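You operate a simulated robot arm through the tools that you are given. There is no shell and no other tool.

The job below is to be done with a simulated two-armed robot. You get a single attempt, and the scene is never put back.

JOB
Scrub the crust out of the grey pan, holding it steady, and rinse it.
Fine: dip the scourer in the suds first; scourer back on the drainer, pan rinsed free of foam and left on the drainer, tap shut. What is to be rubbed or washed off counts as gone when no trace of it is left.

The check looks at the end state, three seconds after you hand in, the way a careful person would. Anything else that was tipped, shoved, dropped, spilled or broken makes it a failure.

ROBOT AND FRAMES
Two 7-joint arms with two-finger parallel grippers on one trunk, on a base that drives. Base frame: it is fixed to the floor where the robot stands at the start and does not move with it; the origin is under the middle of the robot, x ahead of it, y to its left, z up. Readings come in mm, rad, newtons and seconds.
The left shoulder is at the start at [50, 168, 1107], the right one opposite. With the tool pointing down near the work surface each hand reaches from about 100 to 660 mm from the robot's upright axis, wherever it stands, measured 20 degrees to its own side. Places, roughly: drainer [-2100, 2600, 900]; grey pan [-2000, 2500, 1000]; scourer [-2250, 2750, 1000]; sink [-2000, 2800, 800]. Payload 1.57 kg a hand.
Tool frame (each hand has its own): the origin (TCP) lies between the finger pads and is the grasp point; the fingertips stand 30 mm ahead of it; z points along the fingers, y is the line along which they close. Largest opening 80 mm; finger width 17, thickness 12; the body of the gripper, 40 by 82 mm, starts 80 mm behind the TCP.
Orientation is told as [roll, pitch, yaw] about the base's x, y, z axes, in that order, counted from this pose: with the fingers straight down and closing along the base's y, the tool's x points along the base's -x, its y along +y and its z along -z.

CONTROLS
- The arms move only by the tool jog_arm. It takes "left_rows", "right_rows" or both (then of equal length, played together; a hand with none holds still); each is text: rows parted by semicolons, each of 7 numbers parted by spaces: the shift along the tool's x, y, z in mm, then the turn, a rotation vector about the tool's x, y, z in rad, then the gripper command, from -1 (fully open) to 1 (shut), values between in proportion. In form: x y z ax ay az claw; .... A call has 1 to 20 rows; each row is the pose to reach, as a shift and turn from the pose commanded when the call began, along the tool's axes at that moment. Each row takes 0.2 s and may step no farther than 50 mm and 0.15 rad from the row before; otherwise, or with a gripper value out of range, the whole call is refused. Where a pose cannot be reached the arm comes as near as it can. A force on the tool above 50 N (or 10 N above the force at the start of the call, whichever is more), or a blocked arm, ends the call early, and 0.2 s more pass. Each finger travels about 45 mm/s and halts on what it meets, pressing with about 27 N; the grip force reading is that of the motor and also rises with nothing between the fingers. The clock runs only during rows and for 0.2 s after the last one: add rows that repeat a pose to give the fingers time. It gives the time, the measured TCP pose, the force on the tool (base axes), the opening and the grip force at its end, in the units of the frame above (readings bear some noise), with the torque about the TCP (base axes, N m) and any sound that the robot's microphone picked up.
- Cameras (640 x 400 px; columns grow to the right, rows downward): "scene" is now at [129.9, -3.6, 1327.4]; the picture's right is [-0.03, -1.00, 0.00], its down [-0.49, 0.01, -0.87] and it looks along [0.87, -0.03, -0.49] (base axes); focal length 276 px, centre (320, 200). "left" rides on the left gripper at [72, 7, -122] in its tool frame; the picture's right is [-0.09, 1.00, 0.00], its down [-0.84, -0.08, -0.54] and it looks along [-0.54, -0.05, 0.84] (tool axes); focal length 238 px, centre (320, 200). "right" rides on the right gripper at [72, -6, -122] in its tool frame; the picture's right is [0.09, 1.00, 0.00], its down [-0.84, 0.08, -0.54] and it looks along [-0.54, 0.05, 0.84] (tool axes); focal length 238 px, centre (320, 200). There is no depth. A picture from a camera that has moved, and an enlarged one, comes with that camera's place and axes in the base frame and with its lens.
- grab_frame(camera): a new picture of that camera. The clock stands still meanwhile.
- move_column(by): slides the trunk up (or, below 0, down) by that many mm; the arms and the scene camera ride with it, the base frame stays. It gives what a move gives, with no picture.
- roll_base(legs): drives the robot by 1 to 6 legs, each [ahead, left, turn to the left] in mm, mm and rad, along the robot's own axes; the way and the turn of a leg run together, so that a leg with both is an arc; at most 1500 mm and 3.142 rad a leg. The arms and the cameras ride along, it lands a little off, and it stops where it bumps. It gives what a move gives.
- pan_tilt(pan, tilt): turns the head with the scene camera to pan (to the left, within 1.396 rad either way) and tilt (down, from -0.506 to 1.204), counted from straight ahead of the robot. It gives what a move gives.
- zoom(camera, box): a new picture of the part [left, top, right, bottom] of that camera's present view, enlarged. The clock stands still meanwhile.
- sign_off(): hands the job in; it is judged then, once.

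Nothing tells you exact positions but the pictures and the camera data. Unless the task says otherwise, let go and move clear before handing in.

The tools are called after "Request:" as a command line: name --argument value ..., lists and objects as JSON in quotes. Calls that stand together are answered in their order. jog_arm: Moves the arms, as the interface text tells. Its arguments: {"type":"object","properties":{"left_rows":{"type":"string"},"right_rows":{"type":"string"}},"required":[]} The other tools are called the same way: move_column (by) slides the trunk up or down; roll_base (legs) drives the base; pan_tilt (pan, tilt) turns the head that bears the scene camera; grab_frame (camera) takes a picture; zoom (camera, box) takes an enlarged picture of a part of a camera's view; sign_off () hands the job in.

At the start:

```text
clock: 0.0
left_tool_pos: [409.8, 150.4, 1167.7]
left_ee_rot: [0.0, 0.0, 0.002]
left_contact_force: [0.2, -0.2, 0.6]
left_wrist_torque: [0.01, -0.01, 0.04]
left_finger_gap: 80.0
left_grip_force: 0.1
right_tool_pos: [378.9, -159.8, 1196.2]
right_ee_rot: [0.002, -0.001, -0.002]
right_contact_force: [-0.3, -0.3, 0.1]
right_wrist_torque: [0.04, -0.03, -0.01]
right_finger_gap: 80.0
right_grip_force: 0.1
trunk travel left (down, up): [-275.0, 168.0]
robot x, y, heading: [-0.8, 0.4, 0.002]
head pan, tilt: [-0.03, 0.51]
```

scene: 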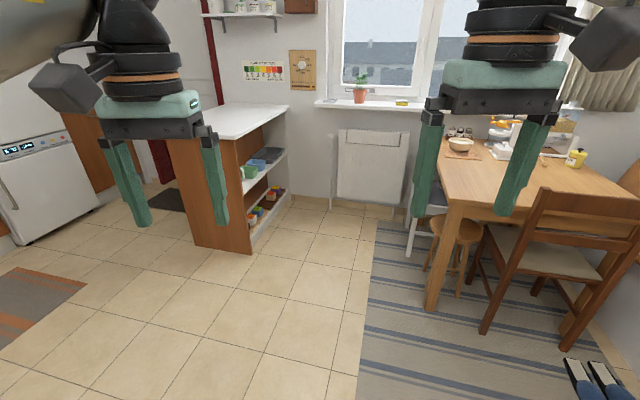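
right: 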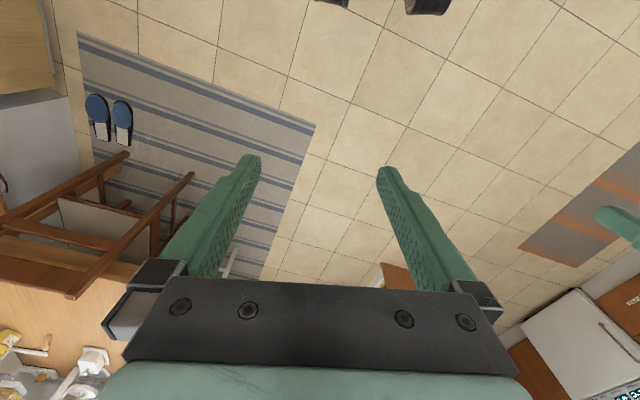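
left: 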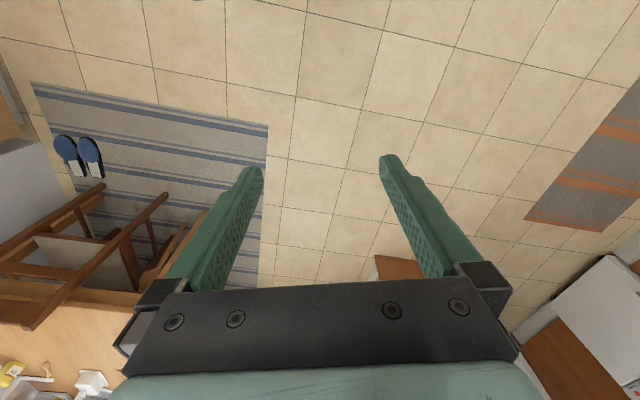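

I see a kitchen with a table to the right and a fridge and counter to the left. The sink area should be behind me and to the left at about [-2000, 2800], so I'll turn the head left to look first.

Request:
pan_tilt --pan 1.39 --tilt 0.3

```text
clock: 1.6
left_tool_pos: [410.4, 150.8, 1168.0]
left_ee_rot: [0.001, 0.0, 0.002]
left_contact_force: [-0.3, 0.1, 0.7]
left_wrist_torque: [0.03, -0.01, 0.02]
left_finger_gap: 79.9
left_grip_force: 0.2
right_tool_pos: [377.7, -160.9, 1197.2]
right_ee_rot: [0.002, 0.0, -0.001]
right_contact_force: [-0.7, -0.2, 0.3]
right_wrist_torque: [-0.01, -0.02, -0.01]
right_finger_gap: 80.0
right_grip_force: 0.0
trunk travel left (down, up): [-275.0, 168.0]
robot x, y, heading: [1.6, 1.2, 0.0]
head pan, tilt: [1.389, 0.3]
```

Request:
grab_frame --camera "scene"

```text
taken
camera scene: at [56.1, 91.0, 1346.8], right [0.98, -0.18, 0.0], down [-0.05, -0.29, -0.96], along [0.17, 0.94, -0.3], focal length 276 px, centre (320, 200)
```

scene: 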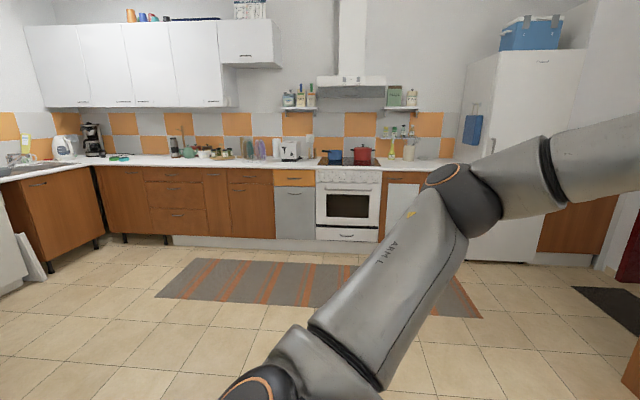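

The kitchen run is along the wall to my left, with the sink corner at the far left of this view. I'll turn the base left to face it and look again.

Request:
roll_base --legs '[[0, 0, 2.2]]'

Request:
pan_tilt --pan 0.0 --tilt 0.3

Request:
grab_frame --camera "scene"

```text
clock: 7.2
left_tool_pos: [-370.5, 231.2, 1167.6]
left_ee_rot: [-0.002, 0.0, 2.23]
left_contact_force: [-0.3, -0.3, 0.4]
left_wrist_torque: [0.02, -0.01, 0.02]
left_finger_gap: 80.1
left_grip_force: 0.2
right_tool_pos: [-105.5, 396.1, 1195.8]
right_ee_rot: [0.001, -0.001, 2.228]
right_contact_force: [-0.6, -0.1, 0.7]
right_wrist_torque: [0.02, -0.03, 0.0]
right_finger_gap: 79.9
right_grip_force: 0.1
trunk travel left (down, up): [-275.0, 168.0]
robot x, y, heading: [-3.7, -0.5, 2.232]
head pan, tilt: [1.389, 0.3]
```

```text
clock: 8.8
left_tool_pos: [-369.2, 231.5, 1168.8]
left_ee_rot: [0.0, -0.001, 2.23]
left_contact_force: [-0.1, -0.7, -0.3]
left_wrist_torque: [0.05, -0.02, -0.03]
left_finger_gap: 79.8
left_grip_force: 0.0
right_tool_pos: [-105.7, 396.7, 1196.7]
right_ee_rot: [0.003, 0.0, 2.23]
right_contact_force: [-0.7, -0.2, -0.1]
right_wrist_torque: [-0.01, 0.01, 0.0]
right_finger_gap: 80.2
right_grip_force: 0.0
trunk travel left (down, up): [-275.0, 168.0]
robot x, y, heading: [-1.1, -5.5, 2.231]
head pan, tilt: [0.0, 0.3]
```

```text
taken
camera scene: at [-82.5, 104.6, 1346.8], right [0.79, 0.61, 0.0], down [0.18, -0.23, -0.96], along [-0.59, 0.75, -0.3], focal length 276 px, centre (320, 200)
```

scene: 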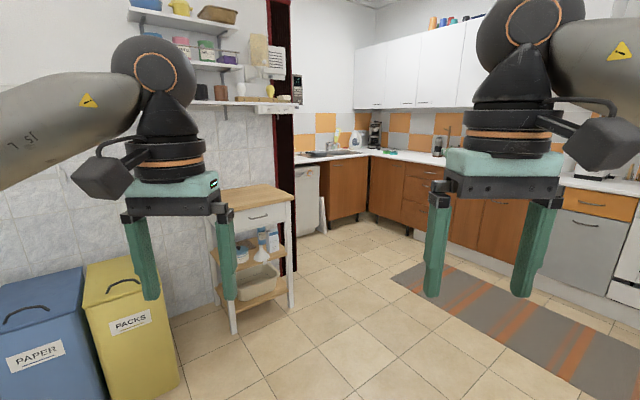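

Request:
zoom --camera "scene" --box '[270, 100, 430, 200]'

```text
4.00 times, centred on (350, 150) of scene
camera zoom: at [-82.5, 104.6, 1346.8], right [0.79, 0.61, 0.0], down [0.18, -0.23, -0.96], along [-0.59, 0.75, -0.3], focal length 1103 px, centre (200, 400)
```

zoom: 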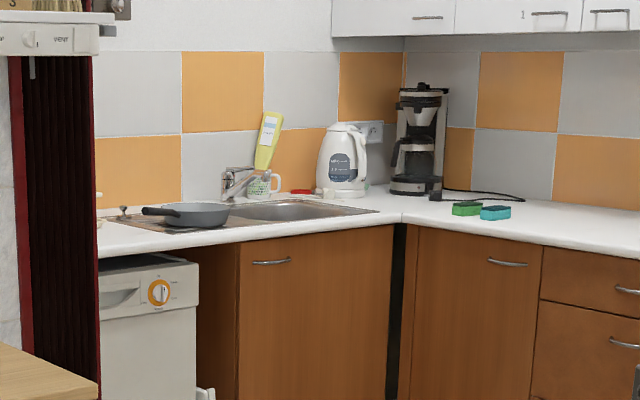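

The steel sink and drainer sit against the far-left wall, with the grey pan on the drainer and its handle pointing toward me. I'll drive part of the way, keeping clear of the wooden trolley, and face the sink.

Request:
roll_base --legs '[[0, 0, -0.66], [1300, 500, 0], [1200, 400, 0], [0, 0, 1.571]]'

Request:
pan_tilt --pan 0.0 --tilt 0.5

Request:
grab_frame --camera "scene"

```text
clock: 27.2
left_tool_pos: [-1261.8, 2387.9, 1168.6]
left_ee_rot: [0.0, 0.0, 3.091]
left_contact_force: [0.0, 0.3, 0.0]
left_wrist_torque: [-0.02, 0.0, 0.01]
left_finger_gap: 79.7
left_grip_force: 0.1
right_tool_pos: [-1213.8, 2694.9, 1197.0]
right_ee_rot: [0.002, -0.001, 3.089]
right_contact_force: [0.1, -0.5, 0.5]
right_wrist_torque: [0.0, -0.03, 0.0]
right_finger_gap: 79.9
right_grip_force: 0.1
trunk travel left (down, up): [-275.0, 168.0]
robot x, y, heading: [-840.0, 2519.3, 3.086]
head pan, tilt: [0.0, 0.3]
```

```text
clock: 27.9
left_tool_pos: [-1261.3, 2387.5, 1168.2]
left_ee_rot: [0.0, 0.0, 3.092]
left_contact_force: [-0.7, 0.7, 0.2]
left_wrist_torque: [0.01, -0.03, -0.01]
left_finger_gap: 80.2
left_grip_force: 0.0
right_tool_pos: [-1212.9, 2695.8, 1196.4]
right_ee_rot: [0.0, 0.001, 3.091]
right_contact_force: [0.9, 0.5, 0.8]
right_wrist_torque: [-0.01, -0.01, 0.0]
right_finger_gap: 80.1
right_grip_force: 0.1
trunk travel left (down, up): [-275.0, 168.0]
robot x, y, heading: [-842.5, 2519.1, 3.086]
head pan, tilt: [0.0, 0.499]
```

```text
taken
camera scene: at [-975.6, 2522.4, 1328.4], right [0.05, 1.0, 0.0], down [0.48, -0.02, -0.88], along [-0.88, 0.05, -0.48], focal length 276 px, centre (320, 200)
```

scene: 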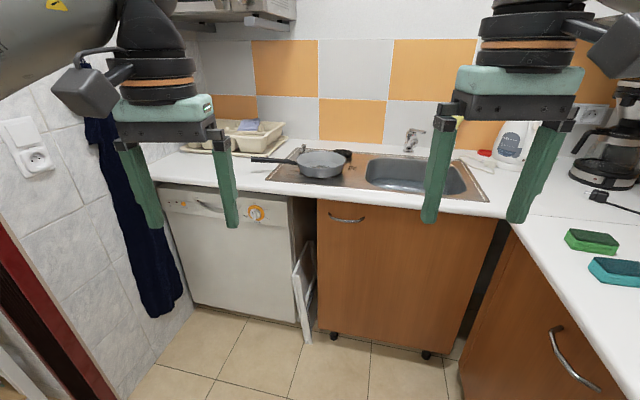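

Request:
zoom --camera "scene" --box '[240, 120, 400, 220]'

Request:
zoom --camera "scene" --box '[360, 110, 520, 210]'

```text
4.00 times, centred on (320, 170) of scene
camera zoom: at [-975.6, 2522.4, 1328.4], right [0.05, 1.0, 0.0], down [0.48, -0.02, -0.88], along [-0.88, 0.05, -0.48], focal length 1103 px, centre (320, 320)
```

zoom: 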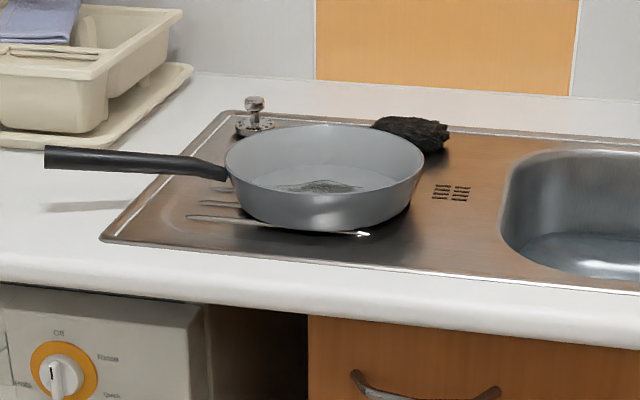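

```text
4.00 times, centred on (440, 160) of scene
camera zoom: at [-975.6, 2522.4, 1328.4], right [0.05, 1.0, 0.0], down [0.48, -0.02, -0.88], along [-0.88, 0.05, -0.48], focal length 1103 px, centre (-160, 360)
```

zoom: 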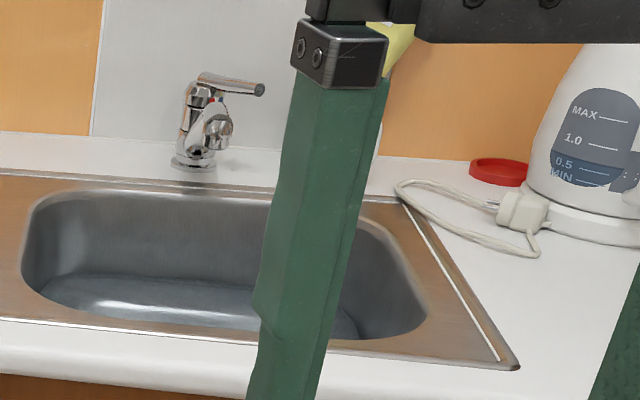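

The black wool pad behind the pan looks like the scourer. The sink run is turned about 0.27 rad from my base frame, and the bowl to the right holds some water. I'll square up to the counter, move closer and look again.

Request:
roll_base --legs '[[0, 0, -0.213], [500, 90, 0]]'

Request:
pan_tilt --pan 0.0 --tilt 0.8

Request:
grab_frame --camera "scene"

```text
clock: 31.7
left_tool_pos: [-1788.7, 2517.2, 1169.0]
left_ee_rot: [0.001, 0.0, 2.881]
left_contact_force: [-0.8, -0.1, -0.3]
left_wrist_torque: [0.02, -0.04, -0.02]
left_finger_gap: 79.8
left_grip_force: 0.0
right_tool_pos: [-1679.1, 2810.0, 1196.3]
right_ee_rot: [0.002, 0.001, 2.879]
right_contact_force: [0.4, -0.3, -0.5]
right_wrist_torque: [-0.04, 0.02, -0.01]
right_finger_gap: 79.9
right_grip_force: 0.0
trunk travel left (down, up): [-275.0, 168.0]
robot x, y, heading: [-1350.9, 2554.8, 2.88]
head pan, tilt: [0.0, 0.499]
```

```text
clock: 32.5
left_tool_pos: [-1790.9, 2518.3, 1169.2]
left_ee_rot: [0.002, 0.0, 2.878]
left_contact_force: [-0.5, 0.2, 0.3]
left_wrist_torque: [-0.01, -0.02, -0.01]
left_finger_gap: 80.0
left_grip_force: 0.1
right_tool_pos: [-1678.3, 2808.9, 1197.9]
right_ee_rot: [0.003, 0.0, 2.878]
right_contact_force: [0.0, 0.3, 0.7]
right_wrist_torque: [0.0, 0.02, -0.01]
right_finger_gap: 80.0
right_grip_force: 0.0
trunk travel left (down, up): [-275.0, 168.0]
robot x, y, heading: [-1353.8, 2555.2, 2.877]
head pan, tilt: [0.0, 0.799]
```

```text
taken
camera scene: at [-1472.2, 2587.7, 1302.5], right [0.26, 0.97, 0.0], down [0.69, -0.19, -0.7], along [-0.67, 0.18, -0.72], focal length 276 px, centre (320, 200)
```

scene: 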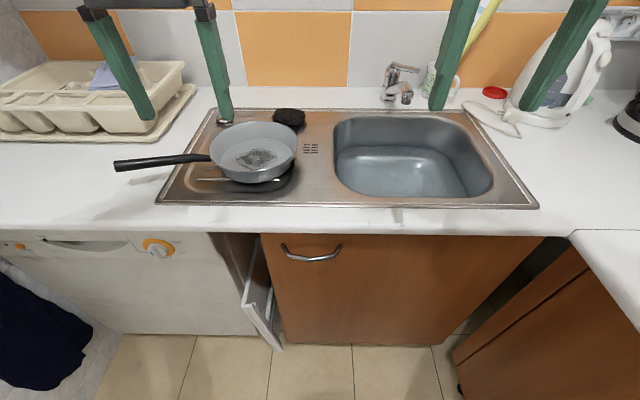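

Now squared up to the sink, I'll zoom in on the pan, the scourer, the bowl and the tap.

Request:
zoom --camera "scene" --box '[100, 80, 340, 230]'

Request:
zoom --camera "scene" --box '[310, 50, 550, 200]'

Request:
grab_frame --camera "left"

Request:
grab_frame --camera "right"

```text
2.67 times, centred on (220, 155) of scene
camera zoom: at [-1472.2, 2587.7, 1302.5], right [0.26, 0.97, 0.0], down [0.69, -0.19, -0.7], along [-0.67, 0.18, -0.72], focal length 736 px, centre (587, 320)
```

zoom: 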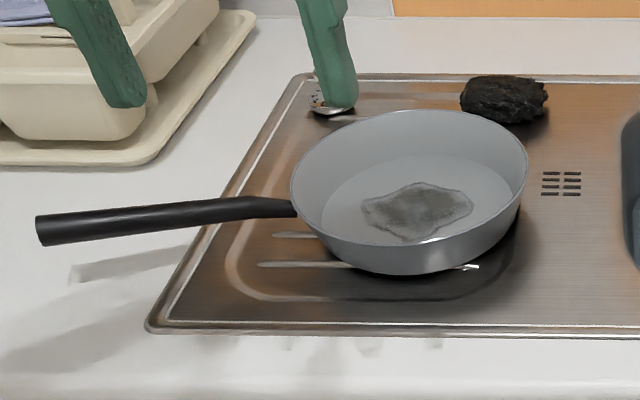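

```text
2.67 times, centred on (430, 125) of scene
camera zoom: at [-1472.2, 2587.7, 1302.5], right [0.26, 0.97, 0.0], down [0.69, -0.19, -0.7], along [-0.67, 0.18, -0.72], focal length 736 px, centre (27, 400)
```

zoom: 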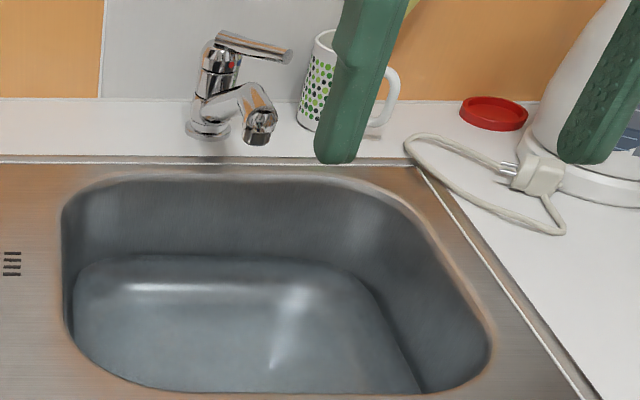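

```text
taken
camera left: at [-1722.1, 2492.7, 1290.6], right [-0.35, -0.94, 0.0], down [-0.79, 0.29, 0.54], along [-0.51, 0.19, -0.84], focal length 238 px, centre (320, 200)
```

left: 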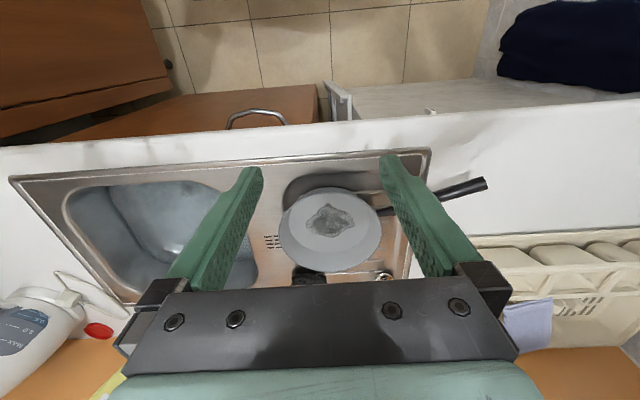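

```text
taken
camera right: at [-1607.4, 2798.3, 1318.9], right [-0.17, -0.99, 0.0], down [-0.83, 0.14, 0.54], along [-0.53, 0.09, -0.84], focal length 238 px, centre (320, 200)
```

right: 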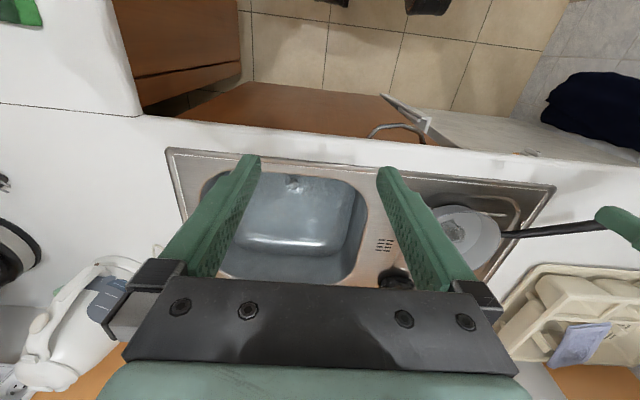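

Request:
zoom --camera "right" --box '[180, 140, 400, 290]'

Request:
zoom --camera "left" --box '[10, 140, 250, 300]'

Request:
zoom --camera "left" --box '[240, 150, 400, 290]'

```text
2.67 times, centred on (290, 215) of right
camera zoom: at [-1607.4, 2798.3, 1318.9], right [-0.17, -0.99, 0.0], down [-0.83, 0.14, 0.54], along [-0.53, 0.09, -0.84], focal length 636 px, centre (400, 160)
```

zoom: 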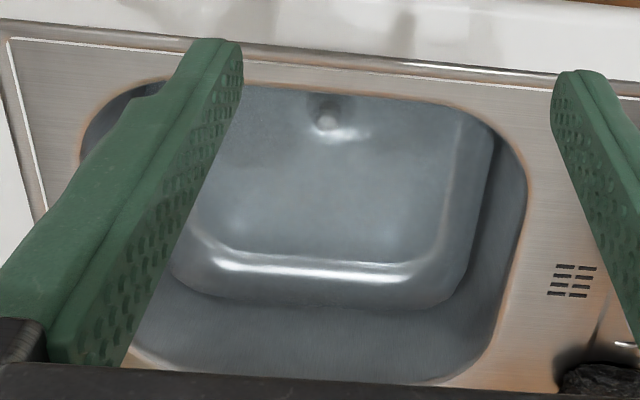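

```text
2.50 times, centred on (130, 220) of left
camera zoom: at [-1722.1, 2492.7, 1290.6], right [-0.35, -0.94, 0.0], down [-0.79, 0.29, 0.54], along [-0.51, 0.19, -0.84], focal length 596 px, centre (795, 150)
```

zoom: 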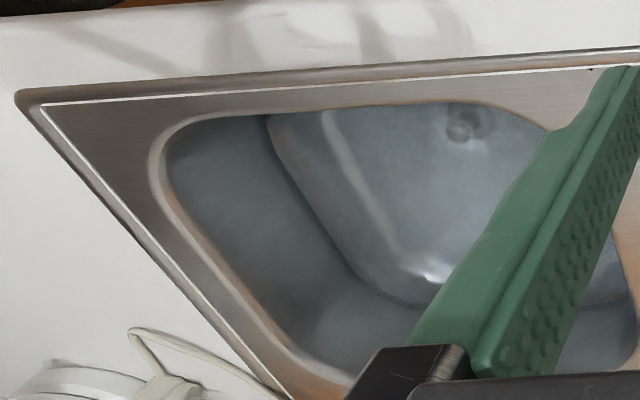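

```text
2.86 times, centred on (320, 220) of left
camera zoom: at [-1722.1, 2492.7, 1290.6], right [-0.35, -0.94, 0.0], down [-0.79, 0.29, 0.54], along [-0.51, 0.19, -0.84], focal length 681 px, centre (320, 143)
```

zoom: 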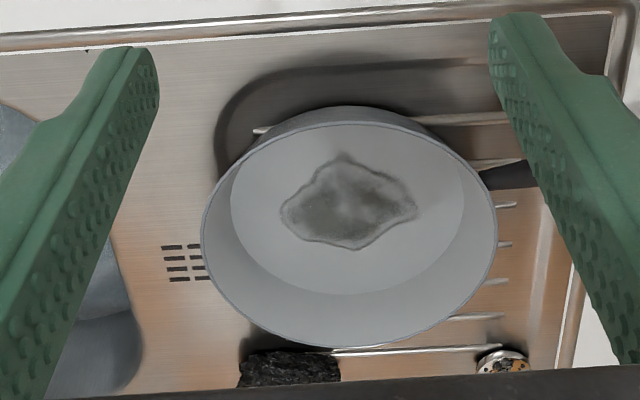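

Request:
zoom --camera "scene" --box '[325, 105, 501, 215]'

Request:
zoom --camera "scene" --box '[370, 55, 466, 115]'

Request:
zoom --camera "scene" --box '[200, 95, 328, 175]'

```text
3.64 times, centred on (413, 160) of scene
camera zoom: at [-1472.2, 2587.7, 1302.5], right [0.26, 0.97, 0.0], down [0.69, -0.19, -0.7], along [-0.67, 0.18, -0.72], focal length 1003 px, centre (-18, 346)
```

zoom: 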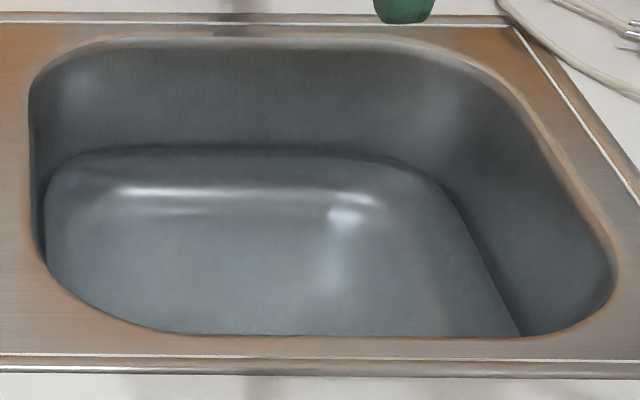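

```text
6.67 times, centred on (418, 85) of scene
camera zoom: at [-1472.2, 2587.7, 1302.5], right [0.26, 0.97, 0.0], down [0.69, -0.19, -0.7], along [-0.67, 0.18, -0.72], focal length 1839 px, centre (-333, 967)
```

zoom: 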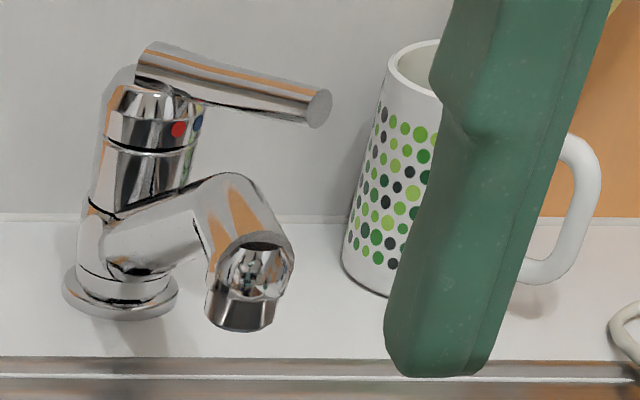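

```text
5.00 times, centred on (264, 135) of scene
camera zoom: at [-1472.2, 2587.7, 1302.5], right [0.26, 0.97, 0.0], down [0.69, -0.19, -0.7], along [-0.67, 0.18, -0.72], focal length 1379 px, centre (600, 525)
```

zoom: 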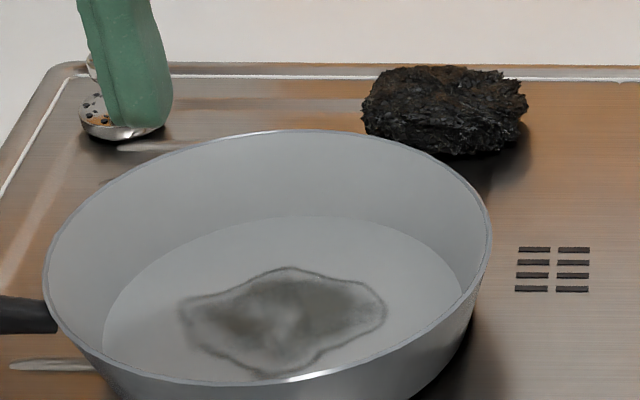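

The bowl seems to hold a blue-grey liquid surface at about z 800, and the tap is a single-lever mixer behind it. I'll look left and right for any other suds container before deciding.

Request:
pan_tilt --pan -0.9 --tilt 0.6

Request:
grab_frame --camera "scene"

Request:
pan_tilt --pan 0.7 --tilt 0.6

Request:
grab_frame --camera "scene"

```text
clock: 33.7
left_tool_pos: [-1790.8, 2517.3, 1168.6]
left_ee_rot: [0.0, 0.0, 2.882]
left_contact_force: [0.4, -0.2, 0.3]
left_wrist_torque: [0.02, -0.02, 0.0]
left_finger_gap: 80.3
left_grip_force: 0.1
right_tool_pos: [-1677.4, 2809.9, 1196.3]
right_ee_rot: [0.001, 0.0, 2.877]
right_contact_force: [0.9, 0.2, 0.7]
right_wrist_torque: [-0.03, -0.01, 0.03]
right_finger_gap: 79.9
right_grip_force: 0.1
trunk travel left (down, up): [-275.0, 168.0]
robot x, y, heading: [-1356.8, 2559.6, 2.88]
head pan, tilt: [-0.901, 0.6]
```

```text
taken
camera scene: at [-1429.4, 2647.8, 1319.3], right [0.92, 0.4, 0.0], down [0.22, -0.52, -0.82], along [-0.33, 0.76, -0.57], focal length 276 px, centre (320, 200)
```

scene: 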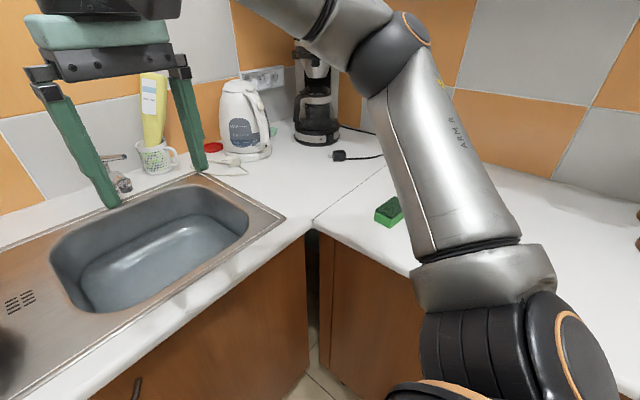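

```text
clock: 35.4
left_tool_pos: [-1790.1, 2517.6, 1167.9]
left_ee_rot: [0.0, 0.0, 2.88]
left_contact_force: [-0.2, -0.5, -0.3]
left_wrist_torque: [0.03, 0.0, -0.01]
left_finger_gap: 80.3
left_grip_force: 0.1
right_tool_pos: [-1679.4, 2809.4, 1196.6]
right_ee_rot: [0.002, 0.0, 2.88]
right_contact_force: [-0.4, 0.3, -0.6]
right_wrist_torque: [-0.01, 0.01, -0.01]
right_finger_gap: 80.0
right_grip_force: 0.0
trunk travel left (down, up): [-275.0, 168.0]
robot x, y, heading: [-1352.2, 2555.5, 2.88]
head pan, tilt: [0.7, 0.6]
```

```text
taken
camera scene: at [-1474.3, 2529.3, 1319.3], right [-0.42, 0.91, 0.0], down [0.51, 0.24, -0.83], along [-0.75, -0.35, -0.56], focal length 276 px, centre (320, 200)
```

scene: 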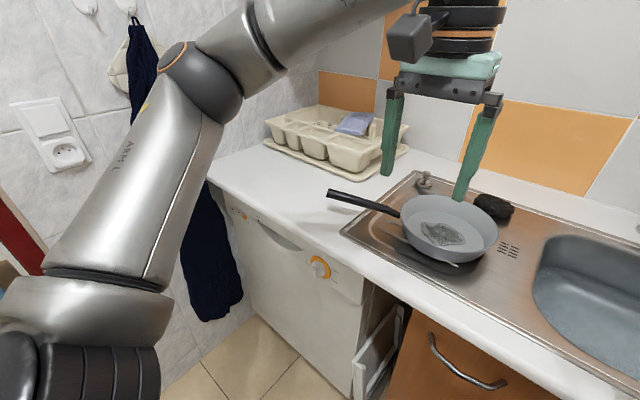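

Request:
pan_tilt --pan 0.0 --tilt 1.2

Request:
grab_frame --camera "scene"

```text
clock: 36.5
left_tool_pos: [-1789.1, 2517.2, 1169.0]
left_ee_rot: [0.001, 0.0, 2.878]
left_contact_force: [0.2, 0.5, -0.3]
left_wrist_torque: [-0.01, 0.01, -0.01]
left_finger_gap: 79.8
left_grip_force: 0.0
right_tool_pos: [-1678.7, 2810.1, 1196.7]
right_ee_rot: [0.003, 0.0, 2.879]
right_contact_force: [0.4, -0.1, -0.9]
right_wrist_torque: [-0.01, 0.02, -0.02]
right_finger_gap: 80.1
right_grip_force: 0.1
trunk travel left (down, up): [-275.0, 168.0]
robot x, y, heading: [-1357.8, 2553.7, 2.877]
head pan, tilt: [0.0, 1.201]
```

```text
taken
camera scene: at [-1448.3, 2581.2, 1274.7], right [0.26, 0.97, 0.0], down [0.9, -0.24, -0.36], along [-0.35, 0.09, -0.93], focal length 276 px, centre (320, 200)
```

scene: 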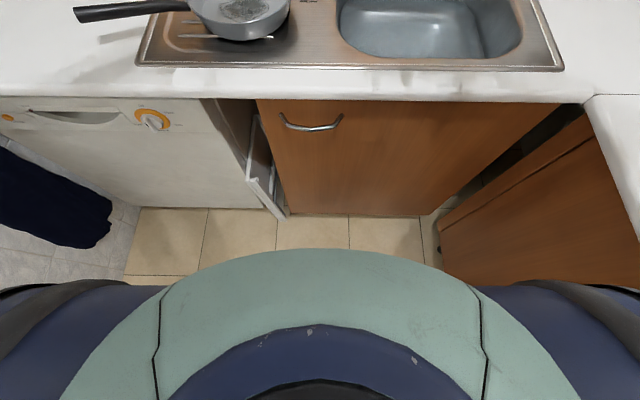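

The rest of the counter shows no other suds tub, so the suds must be in the sink bowl. The cabinet front has clearance ahead of the chest, so I'll roll 130 mm closer.

Request:
roll_base --legs '[[130, 0, 0]]'

Request:
grab_frame --camera "scene"

```text
clock: 37.8
left_tool_pos: [-1921.1, 2551.9, 1169.8]
left_ee_rot: [0.002, 0.0, 2.882]
left_contact_force: [-0.8, 0.6, -0.5]
left_wrist_torque: [0.0, -0.03, -0.01]
left_finger_gap: 80.0
left_grip_force: 0.0
right_tool_pos: [-1809.2, 2844.3, 1197.0]
right_ee_rot: [0.002, 0.001, 2.879]
right_contact_force: [-0.8, -0.1, 0.5]
right_wrist_torque: [-0.03, 0.01, -0.01]
right_finger_gap: 80.2
right_grip_force: 0.0
trunk travel left (down, up): [-275.0, 168.0]
robot x, y, heading: [-1487.2, 2593.3, 2.882]
head pan, tilt: [0.0, 1.201]
```

```text
taken
camera scene: at [-1579.6, 2616.3, 1274.6], right [0.26, 0.97, 0.0], down [0.9, -0.24, -0.36], along [-0.35, 0.09, -0.93], focal length 276 px, centre (320, 200)
```

scene: 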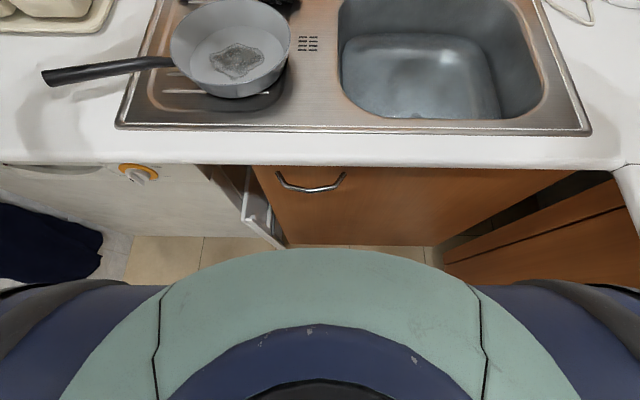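

No bump. Now I'll look at the work area again from here to fix the positions of pan, scourer, bowl and tap.

Request:
pan_tilt --pan 0.0 --tilt 0.85

Request:
grab_frame --camera "scene"

Request:
zoom --camera "scene" --box '[320, 50, 560, 200]'

Request:
zoom --camera "scene" --box '[40, 80, 320, 255]'

```text
clock: 38.6
left_tool_pos: [-1921.1, 2552.3, 1167.1]
left_ee_rot: [-0.001, 0.002, 2.881]
left_contact_force: [-0.2, -0.6, 0.4]
left_wrist_torque: [0.01, -0.01, -0.03]
left_finger_gap: 80.1
left_grip_force: 0.0
right_tool_pos: [-1809.4, 2844.3, 1196.8]
right_ee_rot: [0.001, 0.001, 2.88]
right_contact_force: [-0.4, 0.5, -0.4]
right_wrist_torque: [-0.04, 0.03, -0.01]
right_finger_gap: 80.2
right_grip_force: 0.1
trunk travel left (down, up): [-275.0, 168.0]
robot x, y, heading: [-1482.8, 2595.2, 2.879]
head pan, tilt: [0.0, 0.85]
```

```text
taken
camera scene: at [-1600.4, 2621.8, 1298.3], right [0.26, 0.97, 0.0], down [0.73, -0.19, -0.66], along [-0.64, 0.17, -0.75], focal length 276 px, centre (320, 200)
```

scene: 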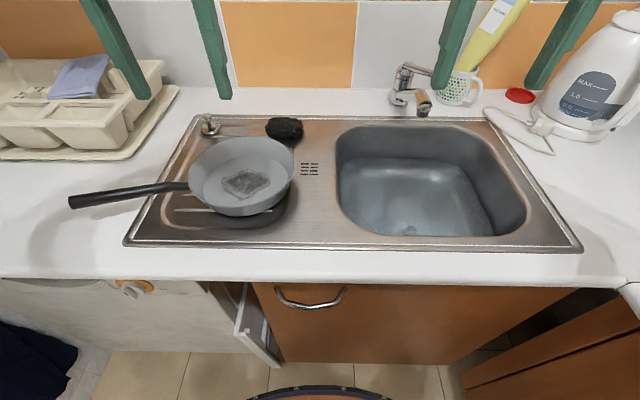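

```text
2.67 times, centred on (440, 125) of scene
camera zoom: at [-1600.4, 2621.8, 1298.3], right [0.26, 0.97, 0.0], down [0.73, -0.19, -0.66], along [-0.64, 0.17, -0.75], focal length 736 px, centre (0, 400)
```

zoom: 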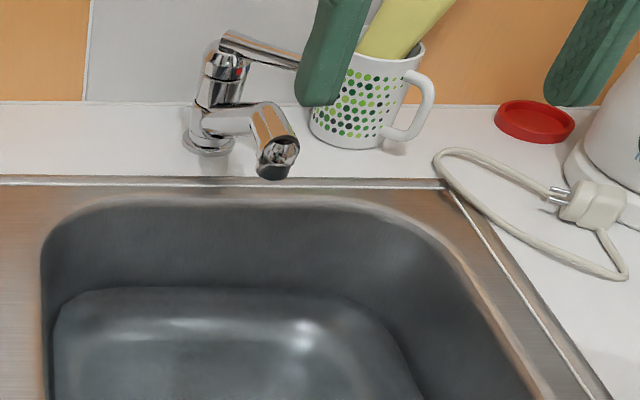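

```text
2.29 times, centred on (180, 168) of scene
camera zoom: at [-1600.4, 2621.8, 1298.3], right [0.26, 0.97, 0.0], down [0.73, -0.19, -0.66], along [-0.64, 0.17, -0.75], focal length 630 px, centre (640, 274)
```

zoom: 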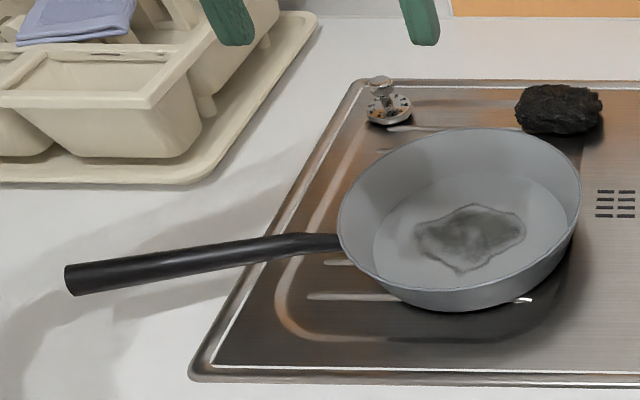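

From two views I place the pan centre about 490 mm ahead and 150 mm left of me with its rim near z 950. The scourer is about 690 mm ahead. I want to get closer still, so I'll check where the front of the base is with the hand cameras.

Request:
grab_frame --camera "right"

Request:
grab_frame --camera "left"

```text
taken
camera right: at [-1738.3, 2832.9, 1318.9], right [-0.17, -0.99, 0.0], down [-0.83, 0.14, 0.54], along [-0.53, 0.09, -0.84], focal length 238 px, centre (320, 200)
```

right: 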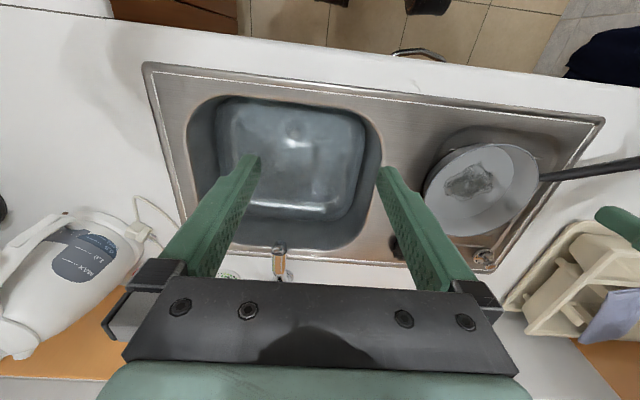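

```text
taken
camera left: at [-1852.6, 2527.2, 1290.6], right [-0.34, -0.94, 0.0], down [-0.79, 0.29, 0.54], along [-0.51, 0.19, -0.84], focal length 238 px, centre (320, 200)
```

left: 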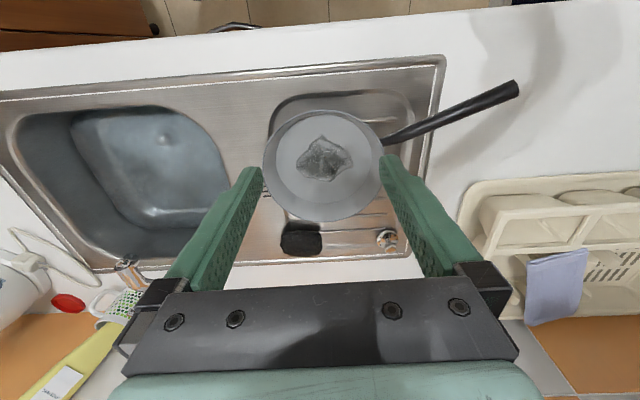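

The base front seems to end about 200 mm ahead of the axis, which leaves over 100 mm to the cabinet. I'll roll 85 mm nearer.

Request:
roll_base --legs '[[85, 0, -0.015]]'

Request:
grab_frame --camera "scene"

Request:
zoom --camera "scene" --box '[40, 100, 320, 275]'

```text
clock: 39.7
left_tool_pos: [-1974.2, 2571.6, 1168.9]
left_ee_rot: [-0.001, 0.001, 2.871]
left_contact_force: [-0.4, 0.2, -1.6]
left_wrist_torque: [0.0, 0.03, 0.01]
left_finger_gap: 80.0
left_grip_force: 0.2
right_tool_pos: [-1859.0, 2862.3, 1196.8]
right_ee_rot: [-0.001, 0.001, 2.868]
right_contact_force: [0.9, -0.4, 0.1]
right_wrist_torque: [0.02, 0.04, 0.0]
right_finger_gap: 80.1
right_grip_force: 0.0
trunk travel left (down, up): [-275.0, 168.0]
robot x, y, heading: [-1536.8, 2609.7, 2.87]
head pan, tilt: [0.0, 0.85]
stopped in leg 1: the robot was blocked; the commanded pose is now the measured one
```

```text
taken
camera scene: at [-1652.6, 2637.1, 1298.7], right [0.27, 0.96, 0.0], down [0.72, -0.2, -0.66], along [-0.64, 0.18, -0.75], focal length 276 px, centre (320, 200)
```

scene: 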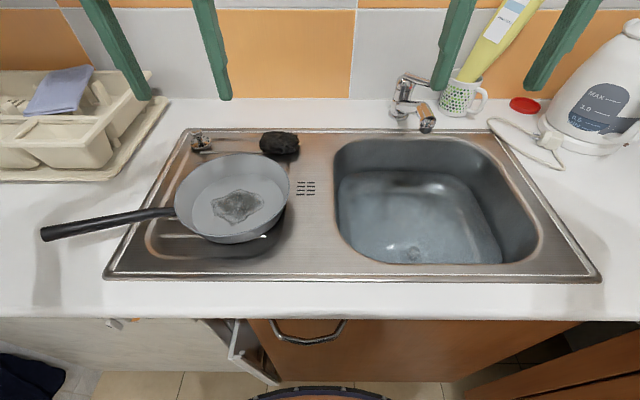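

```text
2.29 times, centred on (180, 188) of scene
camera zoom: at [-1652.6, 2637.1, 1298.7], right [0.27, 0.96, 0.0], down [0.72, -0.2, -0.66], along [-0.64, 0.18, -0.75], focal length 630 px, centre (640, 229)
```

zoom: 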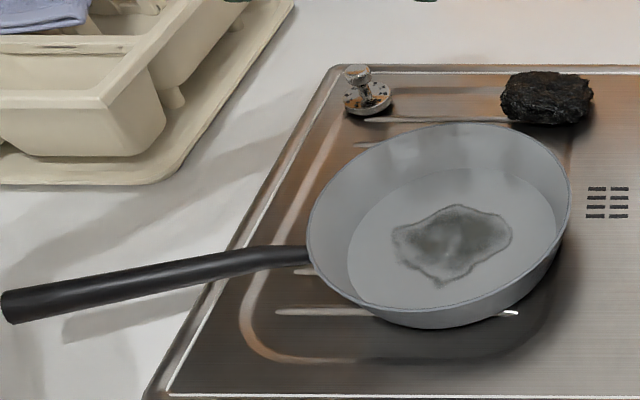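

I bumped something low, so I'll back off a little and then re-measure from this position.

Request:
roll_base --legs '[[-12, 0, 0]]'

Request:
grab_frame --camera "scene"

Request:
zoom --camera "scene" --box '[40, 100, 320, 275]'

Request:
zoom --camera "scene" --box '[320, 60, 560, 210]'

```text
clock: 40.4
left_tool_pos: [-1962.9, 2567.7, 1168.7]
left_ee_rot: [0.001, 0.001, 2.871]
left_contact_force: [0.9, -0.3, 0.0]
left_wrist_torque: [0.03, 0.02, 0.02]
left_finger_gap: 80.0
left_grip_force: 0.0
right_tool_pos: [-1848.1, 2858.8, 1195.9]
right_ee_rot: [0.001, 0.001, 2.866]
right_contact_force: [-0.1, 0.6, -0.4]
right_wrist_torque: [-0.01, 0.01, -0.04]
right_finger_gap: 80.1
right_grip_force: 0.1
trunk travel left (down, up): [-275.0, 168.0]
robot x, y, heading: [-1524.8, 2602.7, 2.87]
head pan, tilt: [0.0, 0.85]
```

```text
taken
camera scene: at [-1641.8, 2634.1, 1298.5], right [0.27, 0.96, 0.0], down [0.72, -0.2, -0.66], along [-0.64, 0.18, -0.75], focal length 276 px, centre (320, 200)
```

scene: 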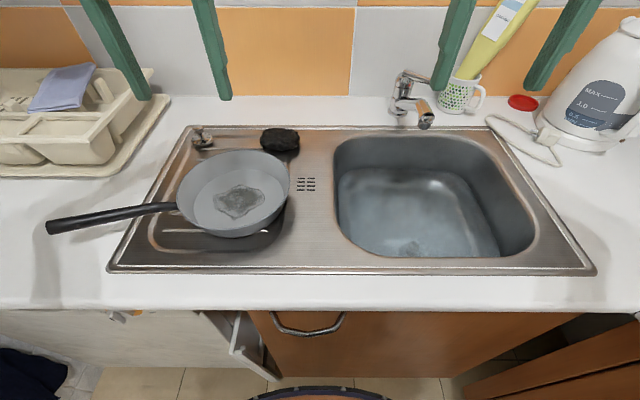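

```text
2.29 times, centred on (180, 188) of scene
camera zoom: at [-1641.8, 2634.1, 1298.5], right [0.27, 0.96, 0.0], down [0.72, -0.2, -0.66], along [-0.64, 0.18, -0.75], focal length 630 px, centre (640, 229)
```

zoom: 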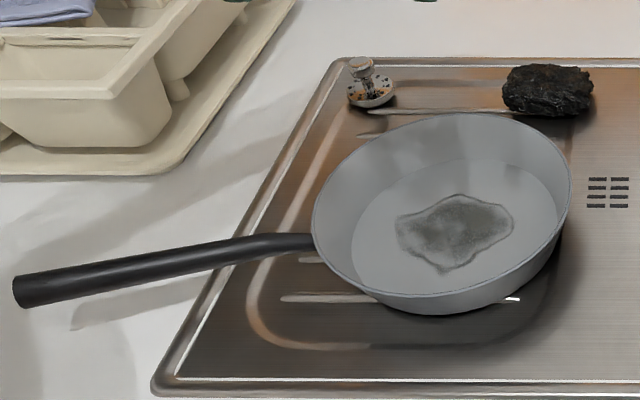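

```text
2.67 times, centred on (440, 135) of scene
camera zoom: at [-1641.8, 2634.1, 1298.5], right [0.27, 0.96, 0.0], down [0.72, -0.2, -0.66], along [-0.64, 0.18, -0.75], focal length 736 px, centre (0, 373)
```

zoom: 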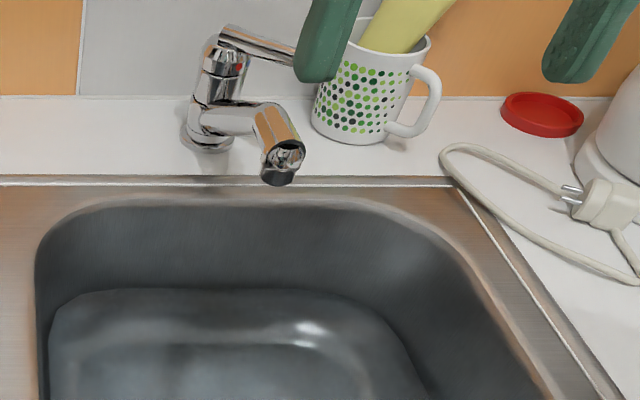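

Request:
grab_frame --camera "left"

Request:
zoom --camera "left" --box '[240, 160, 400, 260]'

```text
taken
camera left: at [-1895.8, 2542.5, 1290.1], right [-0.35, -0.94, 0.0], down [-0.79, 0.3, 0.54], along [-0.51, 0.19, -0.84], focal length 238 px, centre (320, 200)
```

left: 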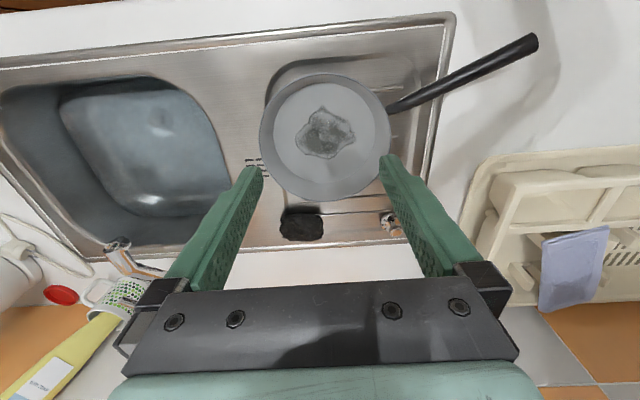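

```text
4.00 times, centred on (320, 210) of left
camera zoom: at [-1895.8, 2542.5, 1290.1], right [-0.35, -0.94, 0.0], down [-0.79, 0.3, 0.54], along [-0.51, 0.19, -0.84], focal length 953 px, centre (320, 160)
```

zoom: 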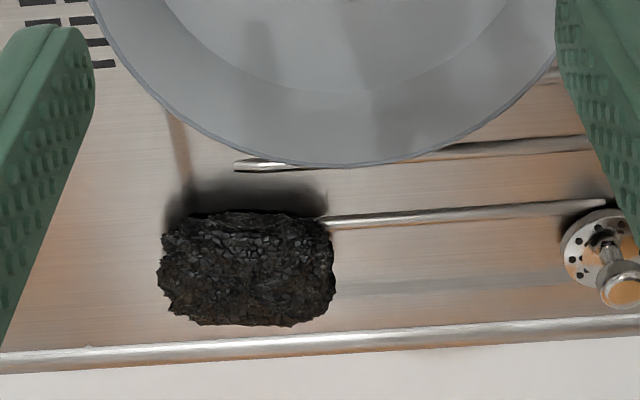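

The scourer is a 90 x 55 mm pad lying just behind the pan, roughly at base [-2176, 2687], and it must be gripped front-to-back. I'll shift the base about 130 mm left so the right arm reaches it better.

Request:
roll_base --legs '[[-12, 0, 0], [0, 130, 0]]'

Request:
grab_frame --camera "scene"

```text
clock: 42.6
left_tool_pos: [-1986.0, 2440.3, 1167.1]
left_ee_rot: [-0.002, 0.001, 2.875]
left_contact_force: [0.4, -1.1, 0.3]
left_wrist_torque: [0.01, 0.01, 0.0]
left_finger_gap: 79.7
left_grip_force: 0.2
right_tool_pos: [-1873.3, 2731.2, 1195.5]
right_ee_rot: [-0.002, 0.002, 2.87]
right_contact_force: [-0.7, -0.4, -0.6]
right_wrist_torque: [0.01, -0.01, 0.02]
right_finger_gap: 79.9
right_grip_force: 0.0
trunk travel left (down, up): [-275.0, 168.0]
robot x, y, heading: [-1552.1, 2479.4, 2.87]
head pan, tilt: [0.0, 0.85]
```

```text
taken
camera scene: at [-1665.5, 2506.5, 1298.4], right [0.27, 0.96, 0.0], down [0.72, -0.2, -0.66], along [-0.64, 0.18, -0.75], focal length 276 px, centre (320, 200)
```

scene: 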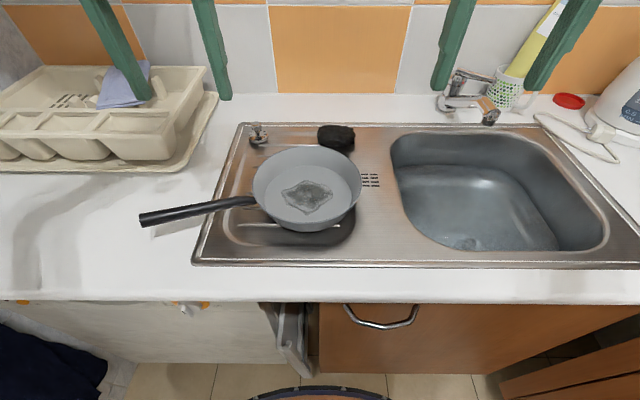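

The base moved cleanly. I'll now swing the right hand over the scourer, turning it a quarter turn so the fingers close front-to-back, and check how far it reaches.

Request:
jog_arm --right_rows "-25 11 13 0 0 -0.143 -1; -50 22 26 0 0 -0.286 -1; -75 33 39 0 0 -0.428 -1; -100 45 52 0 0 -0.571 -1; -125 56 65 0 0 -0.714 -1; -150 67 78 0 0 -0.857 -1; -175 78 91 0 0 -1.0 -1; -200 90 104 0 0 -1.142 -1; -225 101 117 0 0 -1.285 -1; -250 112 130 0 0 -1.428 -1; -273 124 145 0 0 -1.571 -1; -273 124 145 0 0 -1.571 -1"

Request:
grab_frame --camera "scene"

Request:
grab_frame --camera "right"

```text
clock: 45.2
left_tool_pos: [-1986.3, 2442.0, 1167.6]
left_ee_rot: [0.002, 0.002, 2.872]
left_contact_force: [0.2, -0.3, -0.4]
left_wrist_torque: [-0.06, 0.02, -0.01]
left_finger_gap: 80.2
left_grip_force: 0.0
right_tool_pos: [-1876.1, 2564.7, 1052.3]
right_ee_rot: [-0.003, -0.006, -1.877]
right_contact_force: [-0.1, 0.5, -0.1]
right_wrist_torque: [-0.04, 0.03, 0.01]
right_finger_gap: 79.9
right_grip_force: 0.0
right hand out of reach, approached as far as the arm can: row 6, 7, 8, 9, 10, 11, 12
trunk travel left (down, up): [-275.0, 168.0]
robot x, y, heading: [-1551.7, 2476.3, 2.869]
head pan, tilt: [0.0, 0.85]
```

```text
taken
camera scene: at [-1664.9, 2509.2, 1298.4], right [0.27, 0.96, 0.0], down [0.72, -0.2, -0.66], along [-0.64, 0.17, -0.75], focal length 276 px, centre (320, 200)
```

scene: 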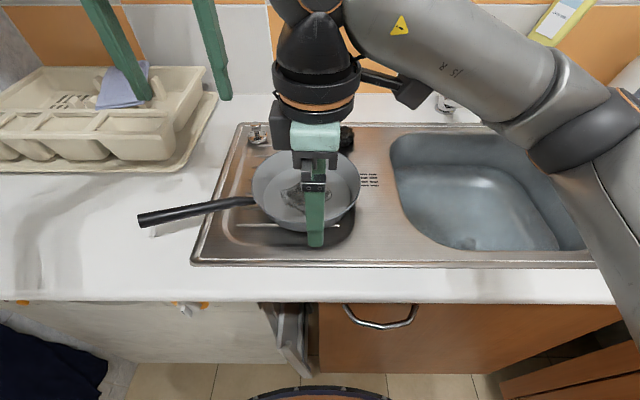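

```text
taken
camera right: at [-1861.2, 2636.7, 1175.0], right [0.98, -0.21, 0.0], down [-0.18, -0.82, 0.55], along [-0.12, -0.53, -0.84], focal length 238 px, centre (320, 200)
```

right: 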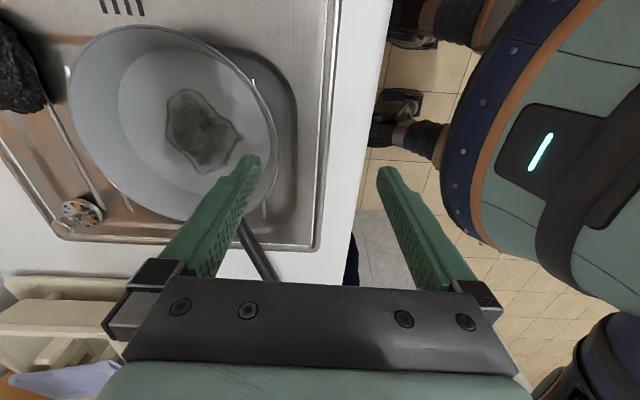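

That quarter turn leaves the arm far short, so joint limits seem to bind in this direction. I'll check what the commanded pose now is with a null row, then turn the wrist back.

Request:
jog_arm --right_rows "0 0 0 0 0 0 -1"

```text
clock: 45.6
left_tool_pos: [-1986.5, 2441.3, 1168.2]
left_ee_rot: [0.0, 0.002, 2.875]
left_contact_force: [0.5, 0.7, -0.3]
left_wrist_torque: [0.0, 0.03, 0.01]
left_finger_gap: 79.9
left_grip_force: 0.0
right_tool_pos: [-1876.9, 2563.7, 1053.3]
right_ee_rot: [-0.002, -0.005, -1.875]
right_contact_force: [-0.3, 0.0, 0.2]
right_wrist_torque: [0.0, -0.02, -0.03]
right_finger_gap: 80.4
right_grip_force: 0.0
trunk travel left (down, up): [-275.0, 168.0]
robot x, y, heading: [-1555.2, 2475.7, 2.871]
head pan, tilt: [0.0, 0.85]
```

Request:
jog_arm --right_rows "0 -40 0 0 0 0 -1; 0 -80 0 0 0 0 -1; 0 -120 0 0 0 0 -1; 0 -160 0 0 0 0 -1; 0 -200 0 0 0 0 -1; 0 -240 0 0 0 0 -1; 0 -280 0 0 0 0 -1"

```text
clock: 47.2
left_tool_pos: [-1986.2, 2440.2, 1167.5]
left_ee_rot: [-0.001, 0.001, 2.875]
left_contact_force: [-0.4, 0.0, -0.1]
left_wrist_torque: [-0.01, -0.01, 0.01]
left_finger_gap: 80.1
left_grip_force: 0.0
right_tool_pos: [-1870.0, 2558.9, 1050.6]
right_ee_rot: [0.001, 0.0, -1.844]
right_contact_force: [-0.1, 1.1, -0.2]
right_wrist_torque: [0.03, 0.0, -0.03]
right_finger_gap: 80.0
right_grip_force: 0.1
right hand out of reach, approached as far as the arm can: row 1, 2, 3, 4, 5, 6, 7
trunk travel left (down, up): [-275.0, 168.0]
robot x, y, heading: [-1549.5, 2477.2, 2.874]
head pan, tilt: [0.0, 0.85]
```

The arm cannot go forward in this wrist configuration, so I'll rotate back to neutral yaw and then try the opposite quarter turn.

Request:
jog_arm --right_rows "8 0 0 0 0 0.143 -1; 16 0 0 0 0 0.286 -1; 24 0 0 0 0 0.428 -1; 32 0 0 0 0 0.571 -1; 40 0 0 0 0 0.714 -1; 48 0 0 0 0 0.857 -1; 56 0 0 0 0 1.0 -1; 64 0 0 0 0 1.142 -1; 72 0 0 0 0 1.285 -1; 80 0 0 0 0 1.428 -1; 88 0 0 0 0 1.571 -1; 88 0 0 0 0 1.571 -1"

Request:
jog_arm --right_rows "-40 0 0 0 0 0 -1; -80 0 0 0 0 0 -1; -120 0 0 0 0 0 -1; -160 0 0 0 0 0 -1; -200 0 0 0 0 0 -1; -240 0 0 0 0 0 -1; -280 0 0 0 0 0 -1; -320 0 0 0 0 0 -1; -320 0 0 0 0 0 -1"

```text
clock: 49.8
left_tool_pos: [-1987.5, 2439.6, 1167.9]
left_ee_rot: [-0.001, 0.002, 2.874]
left_contact_force: [-0.8, 0.3, 0.4]
left_wrist_torque: [-0.01, -0.03, -0.04]
left_finger_gap: 80.2
left_grip_force: 0.1
right_tool_pos: [-1848.5, 2656.1, 1054.8]
right_ee_rot: [-0.001, 0.001, 2.867]
right_contact_force: [0.1, -0.2, -0.1]
right_wrist_torque: [-0.04, 0.0, 0.0]
right_finger_gap: 80.1
right_grip_force: 0.1
trunk travel left (down, up): [-275.0, 168.0]
robot x, y, heading: [-1551.9, 2479.7, 2.868]
head pan, tilt: [0.0, 0.85]
```

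```text
clock: 51.8
left_tool_pos: [-1985.9, 2439.4, 1168.4]
left_ee_rot: [0.0, 0.002, 2.875]
left_contact_force: [-0.5, 0.0, -0.5]
left_wrist_torque: [0.0, 0.0, 0.02]
left_finger_gap: 79.6
left_grip_force: 0.0
right_tool_pos: [-2099.0, 2738.5, 1038.4]
right_ee_rot: [0.001, 0.001, 2.874]
right_contact_force: [0.1, 0.4, -0.2]
right_wrist_torque: [0.01, -0.02, 0.02]
right_finger_gap: 80.0
right_grip_force: 0.0
right hand out of reach, approached as far as the arm can: row 7, 8, 9
trunk travel left (down, up): [-275.0, 168.0]
robot x, y, heading: [-1553.4, 2475.9, 2.873]
head pan, tilt: [0.0, 0.85]
```

At neutral yaw the hand reaches about 600 mm ahead. Now I'll try the opposite quarter turn, pulled back slightly.

Request:
jog_arm --right_rows "4 3 0 0 0 0.143 -1; 8 6 0 0 0 0.286 -1; 12 9 0 0 0 0.428 -1; 16 12 0 0 0 0.571 -1; 20 15 0 0 0 0.714 -1; 24 18 0 0 0 0.857 -1; 28 21 0 0 0 1.0 -1; 32 24 0 0 0 1.142 -1; 36 27 0 0 0 1.285 -1; 40 30 0 0 0 1.428 -1; 40 30 0 0 0 1.571 -1; 40 30 0 0 0 1.571 -1"

```text
clock: 54.4
left_tool_pos: [-1986.5, 2440.7, 1168.1]
left_ee_rot: [0.001, 0.003, 2.874]
left_contact_force: [0.2, -0.3, -0.3]
left_wrist_torque: [0.02, 0.04, -0.01]
left_finger_gap: 80.1
left_grip_force: 0.0
right_tool_pos: [-2098.1, 2703.1, 1042.3]
right_ee_rot: [-0.004, 0.001, 1.297]
right_contact_force: [0.1, -0.2, 0.3]
right_wrist_torque: [0.01, -0.01, -0.04]
right_finger_gap: 80.0
right_grip_force: 0.2
right hand out of reach, approached as far as the arm can: row 2, 3, 4, 5, 6, 7, 8, 9, 10, 11, 12
trunk travel left (down, up): [-275.0, 168.0]
robot x, y, heading: [-1550.0, 2476.4, 2.873]
head pan, tilt: [0.0, 0.85]
```

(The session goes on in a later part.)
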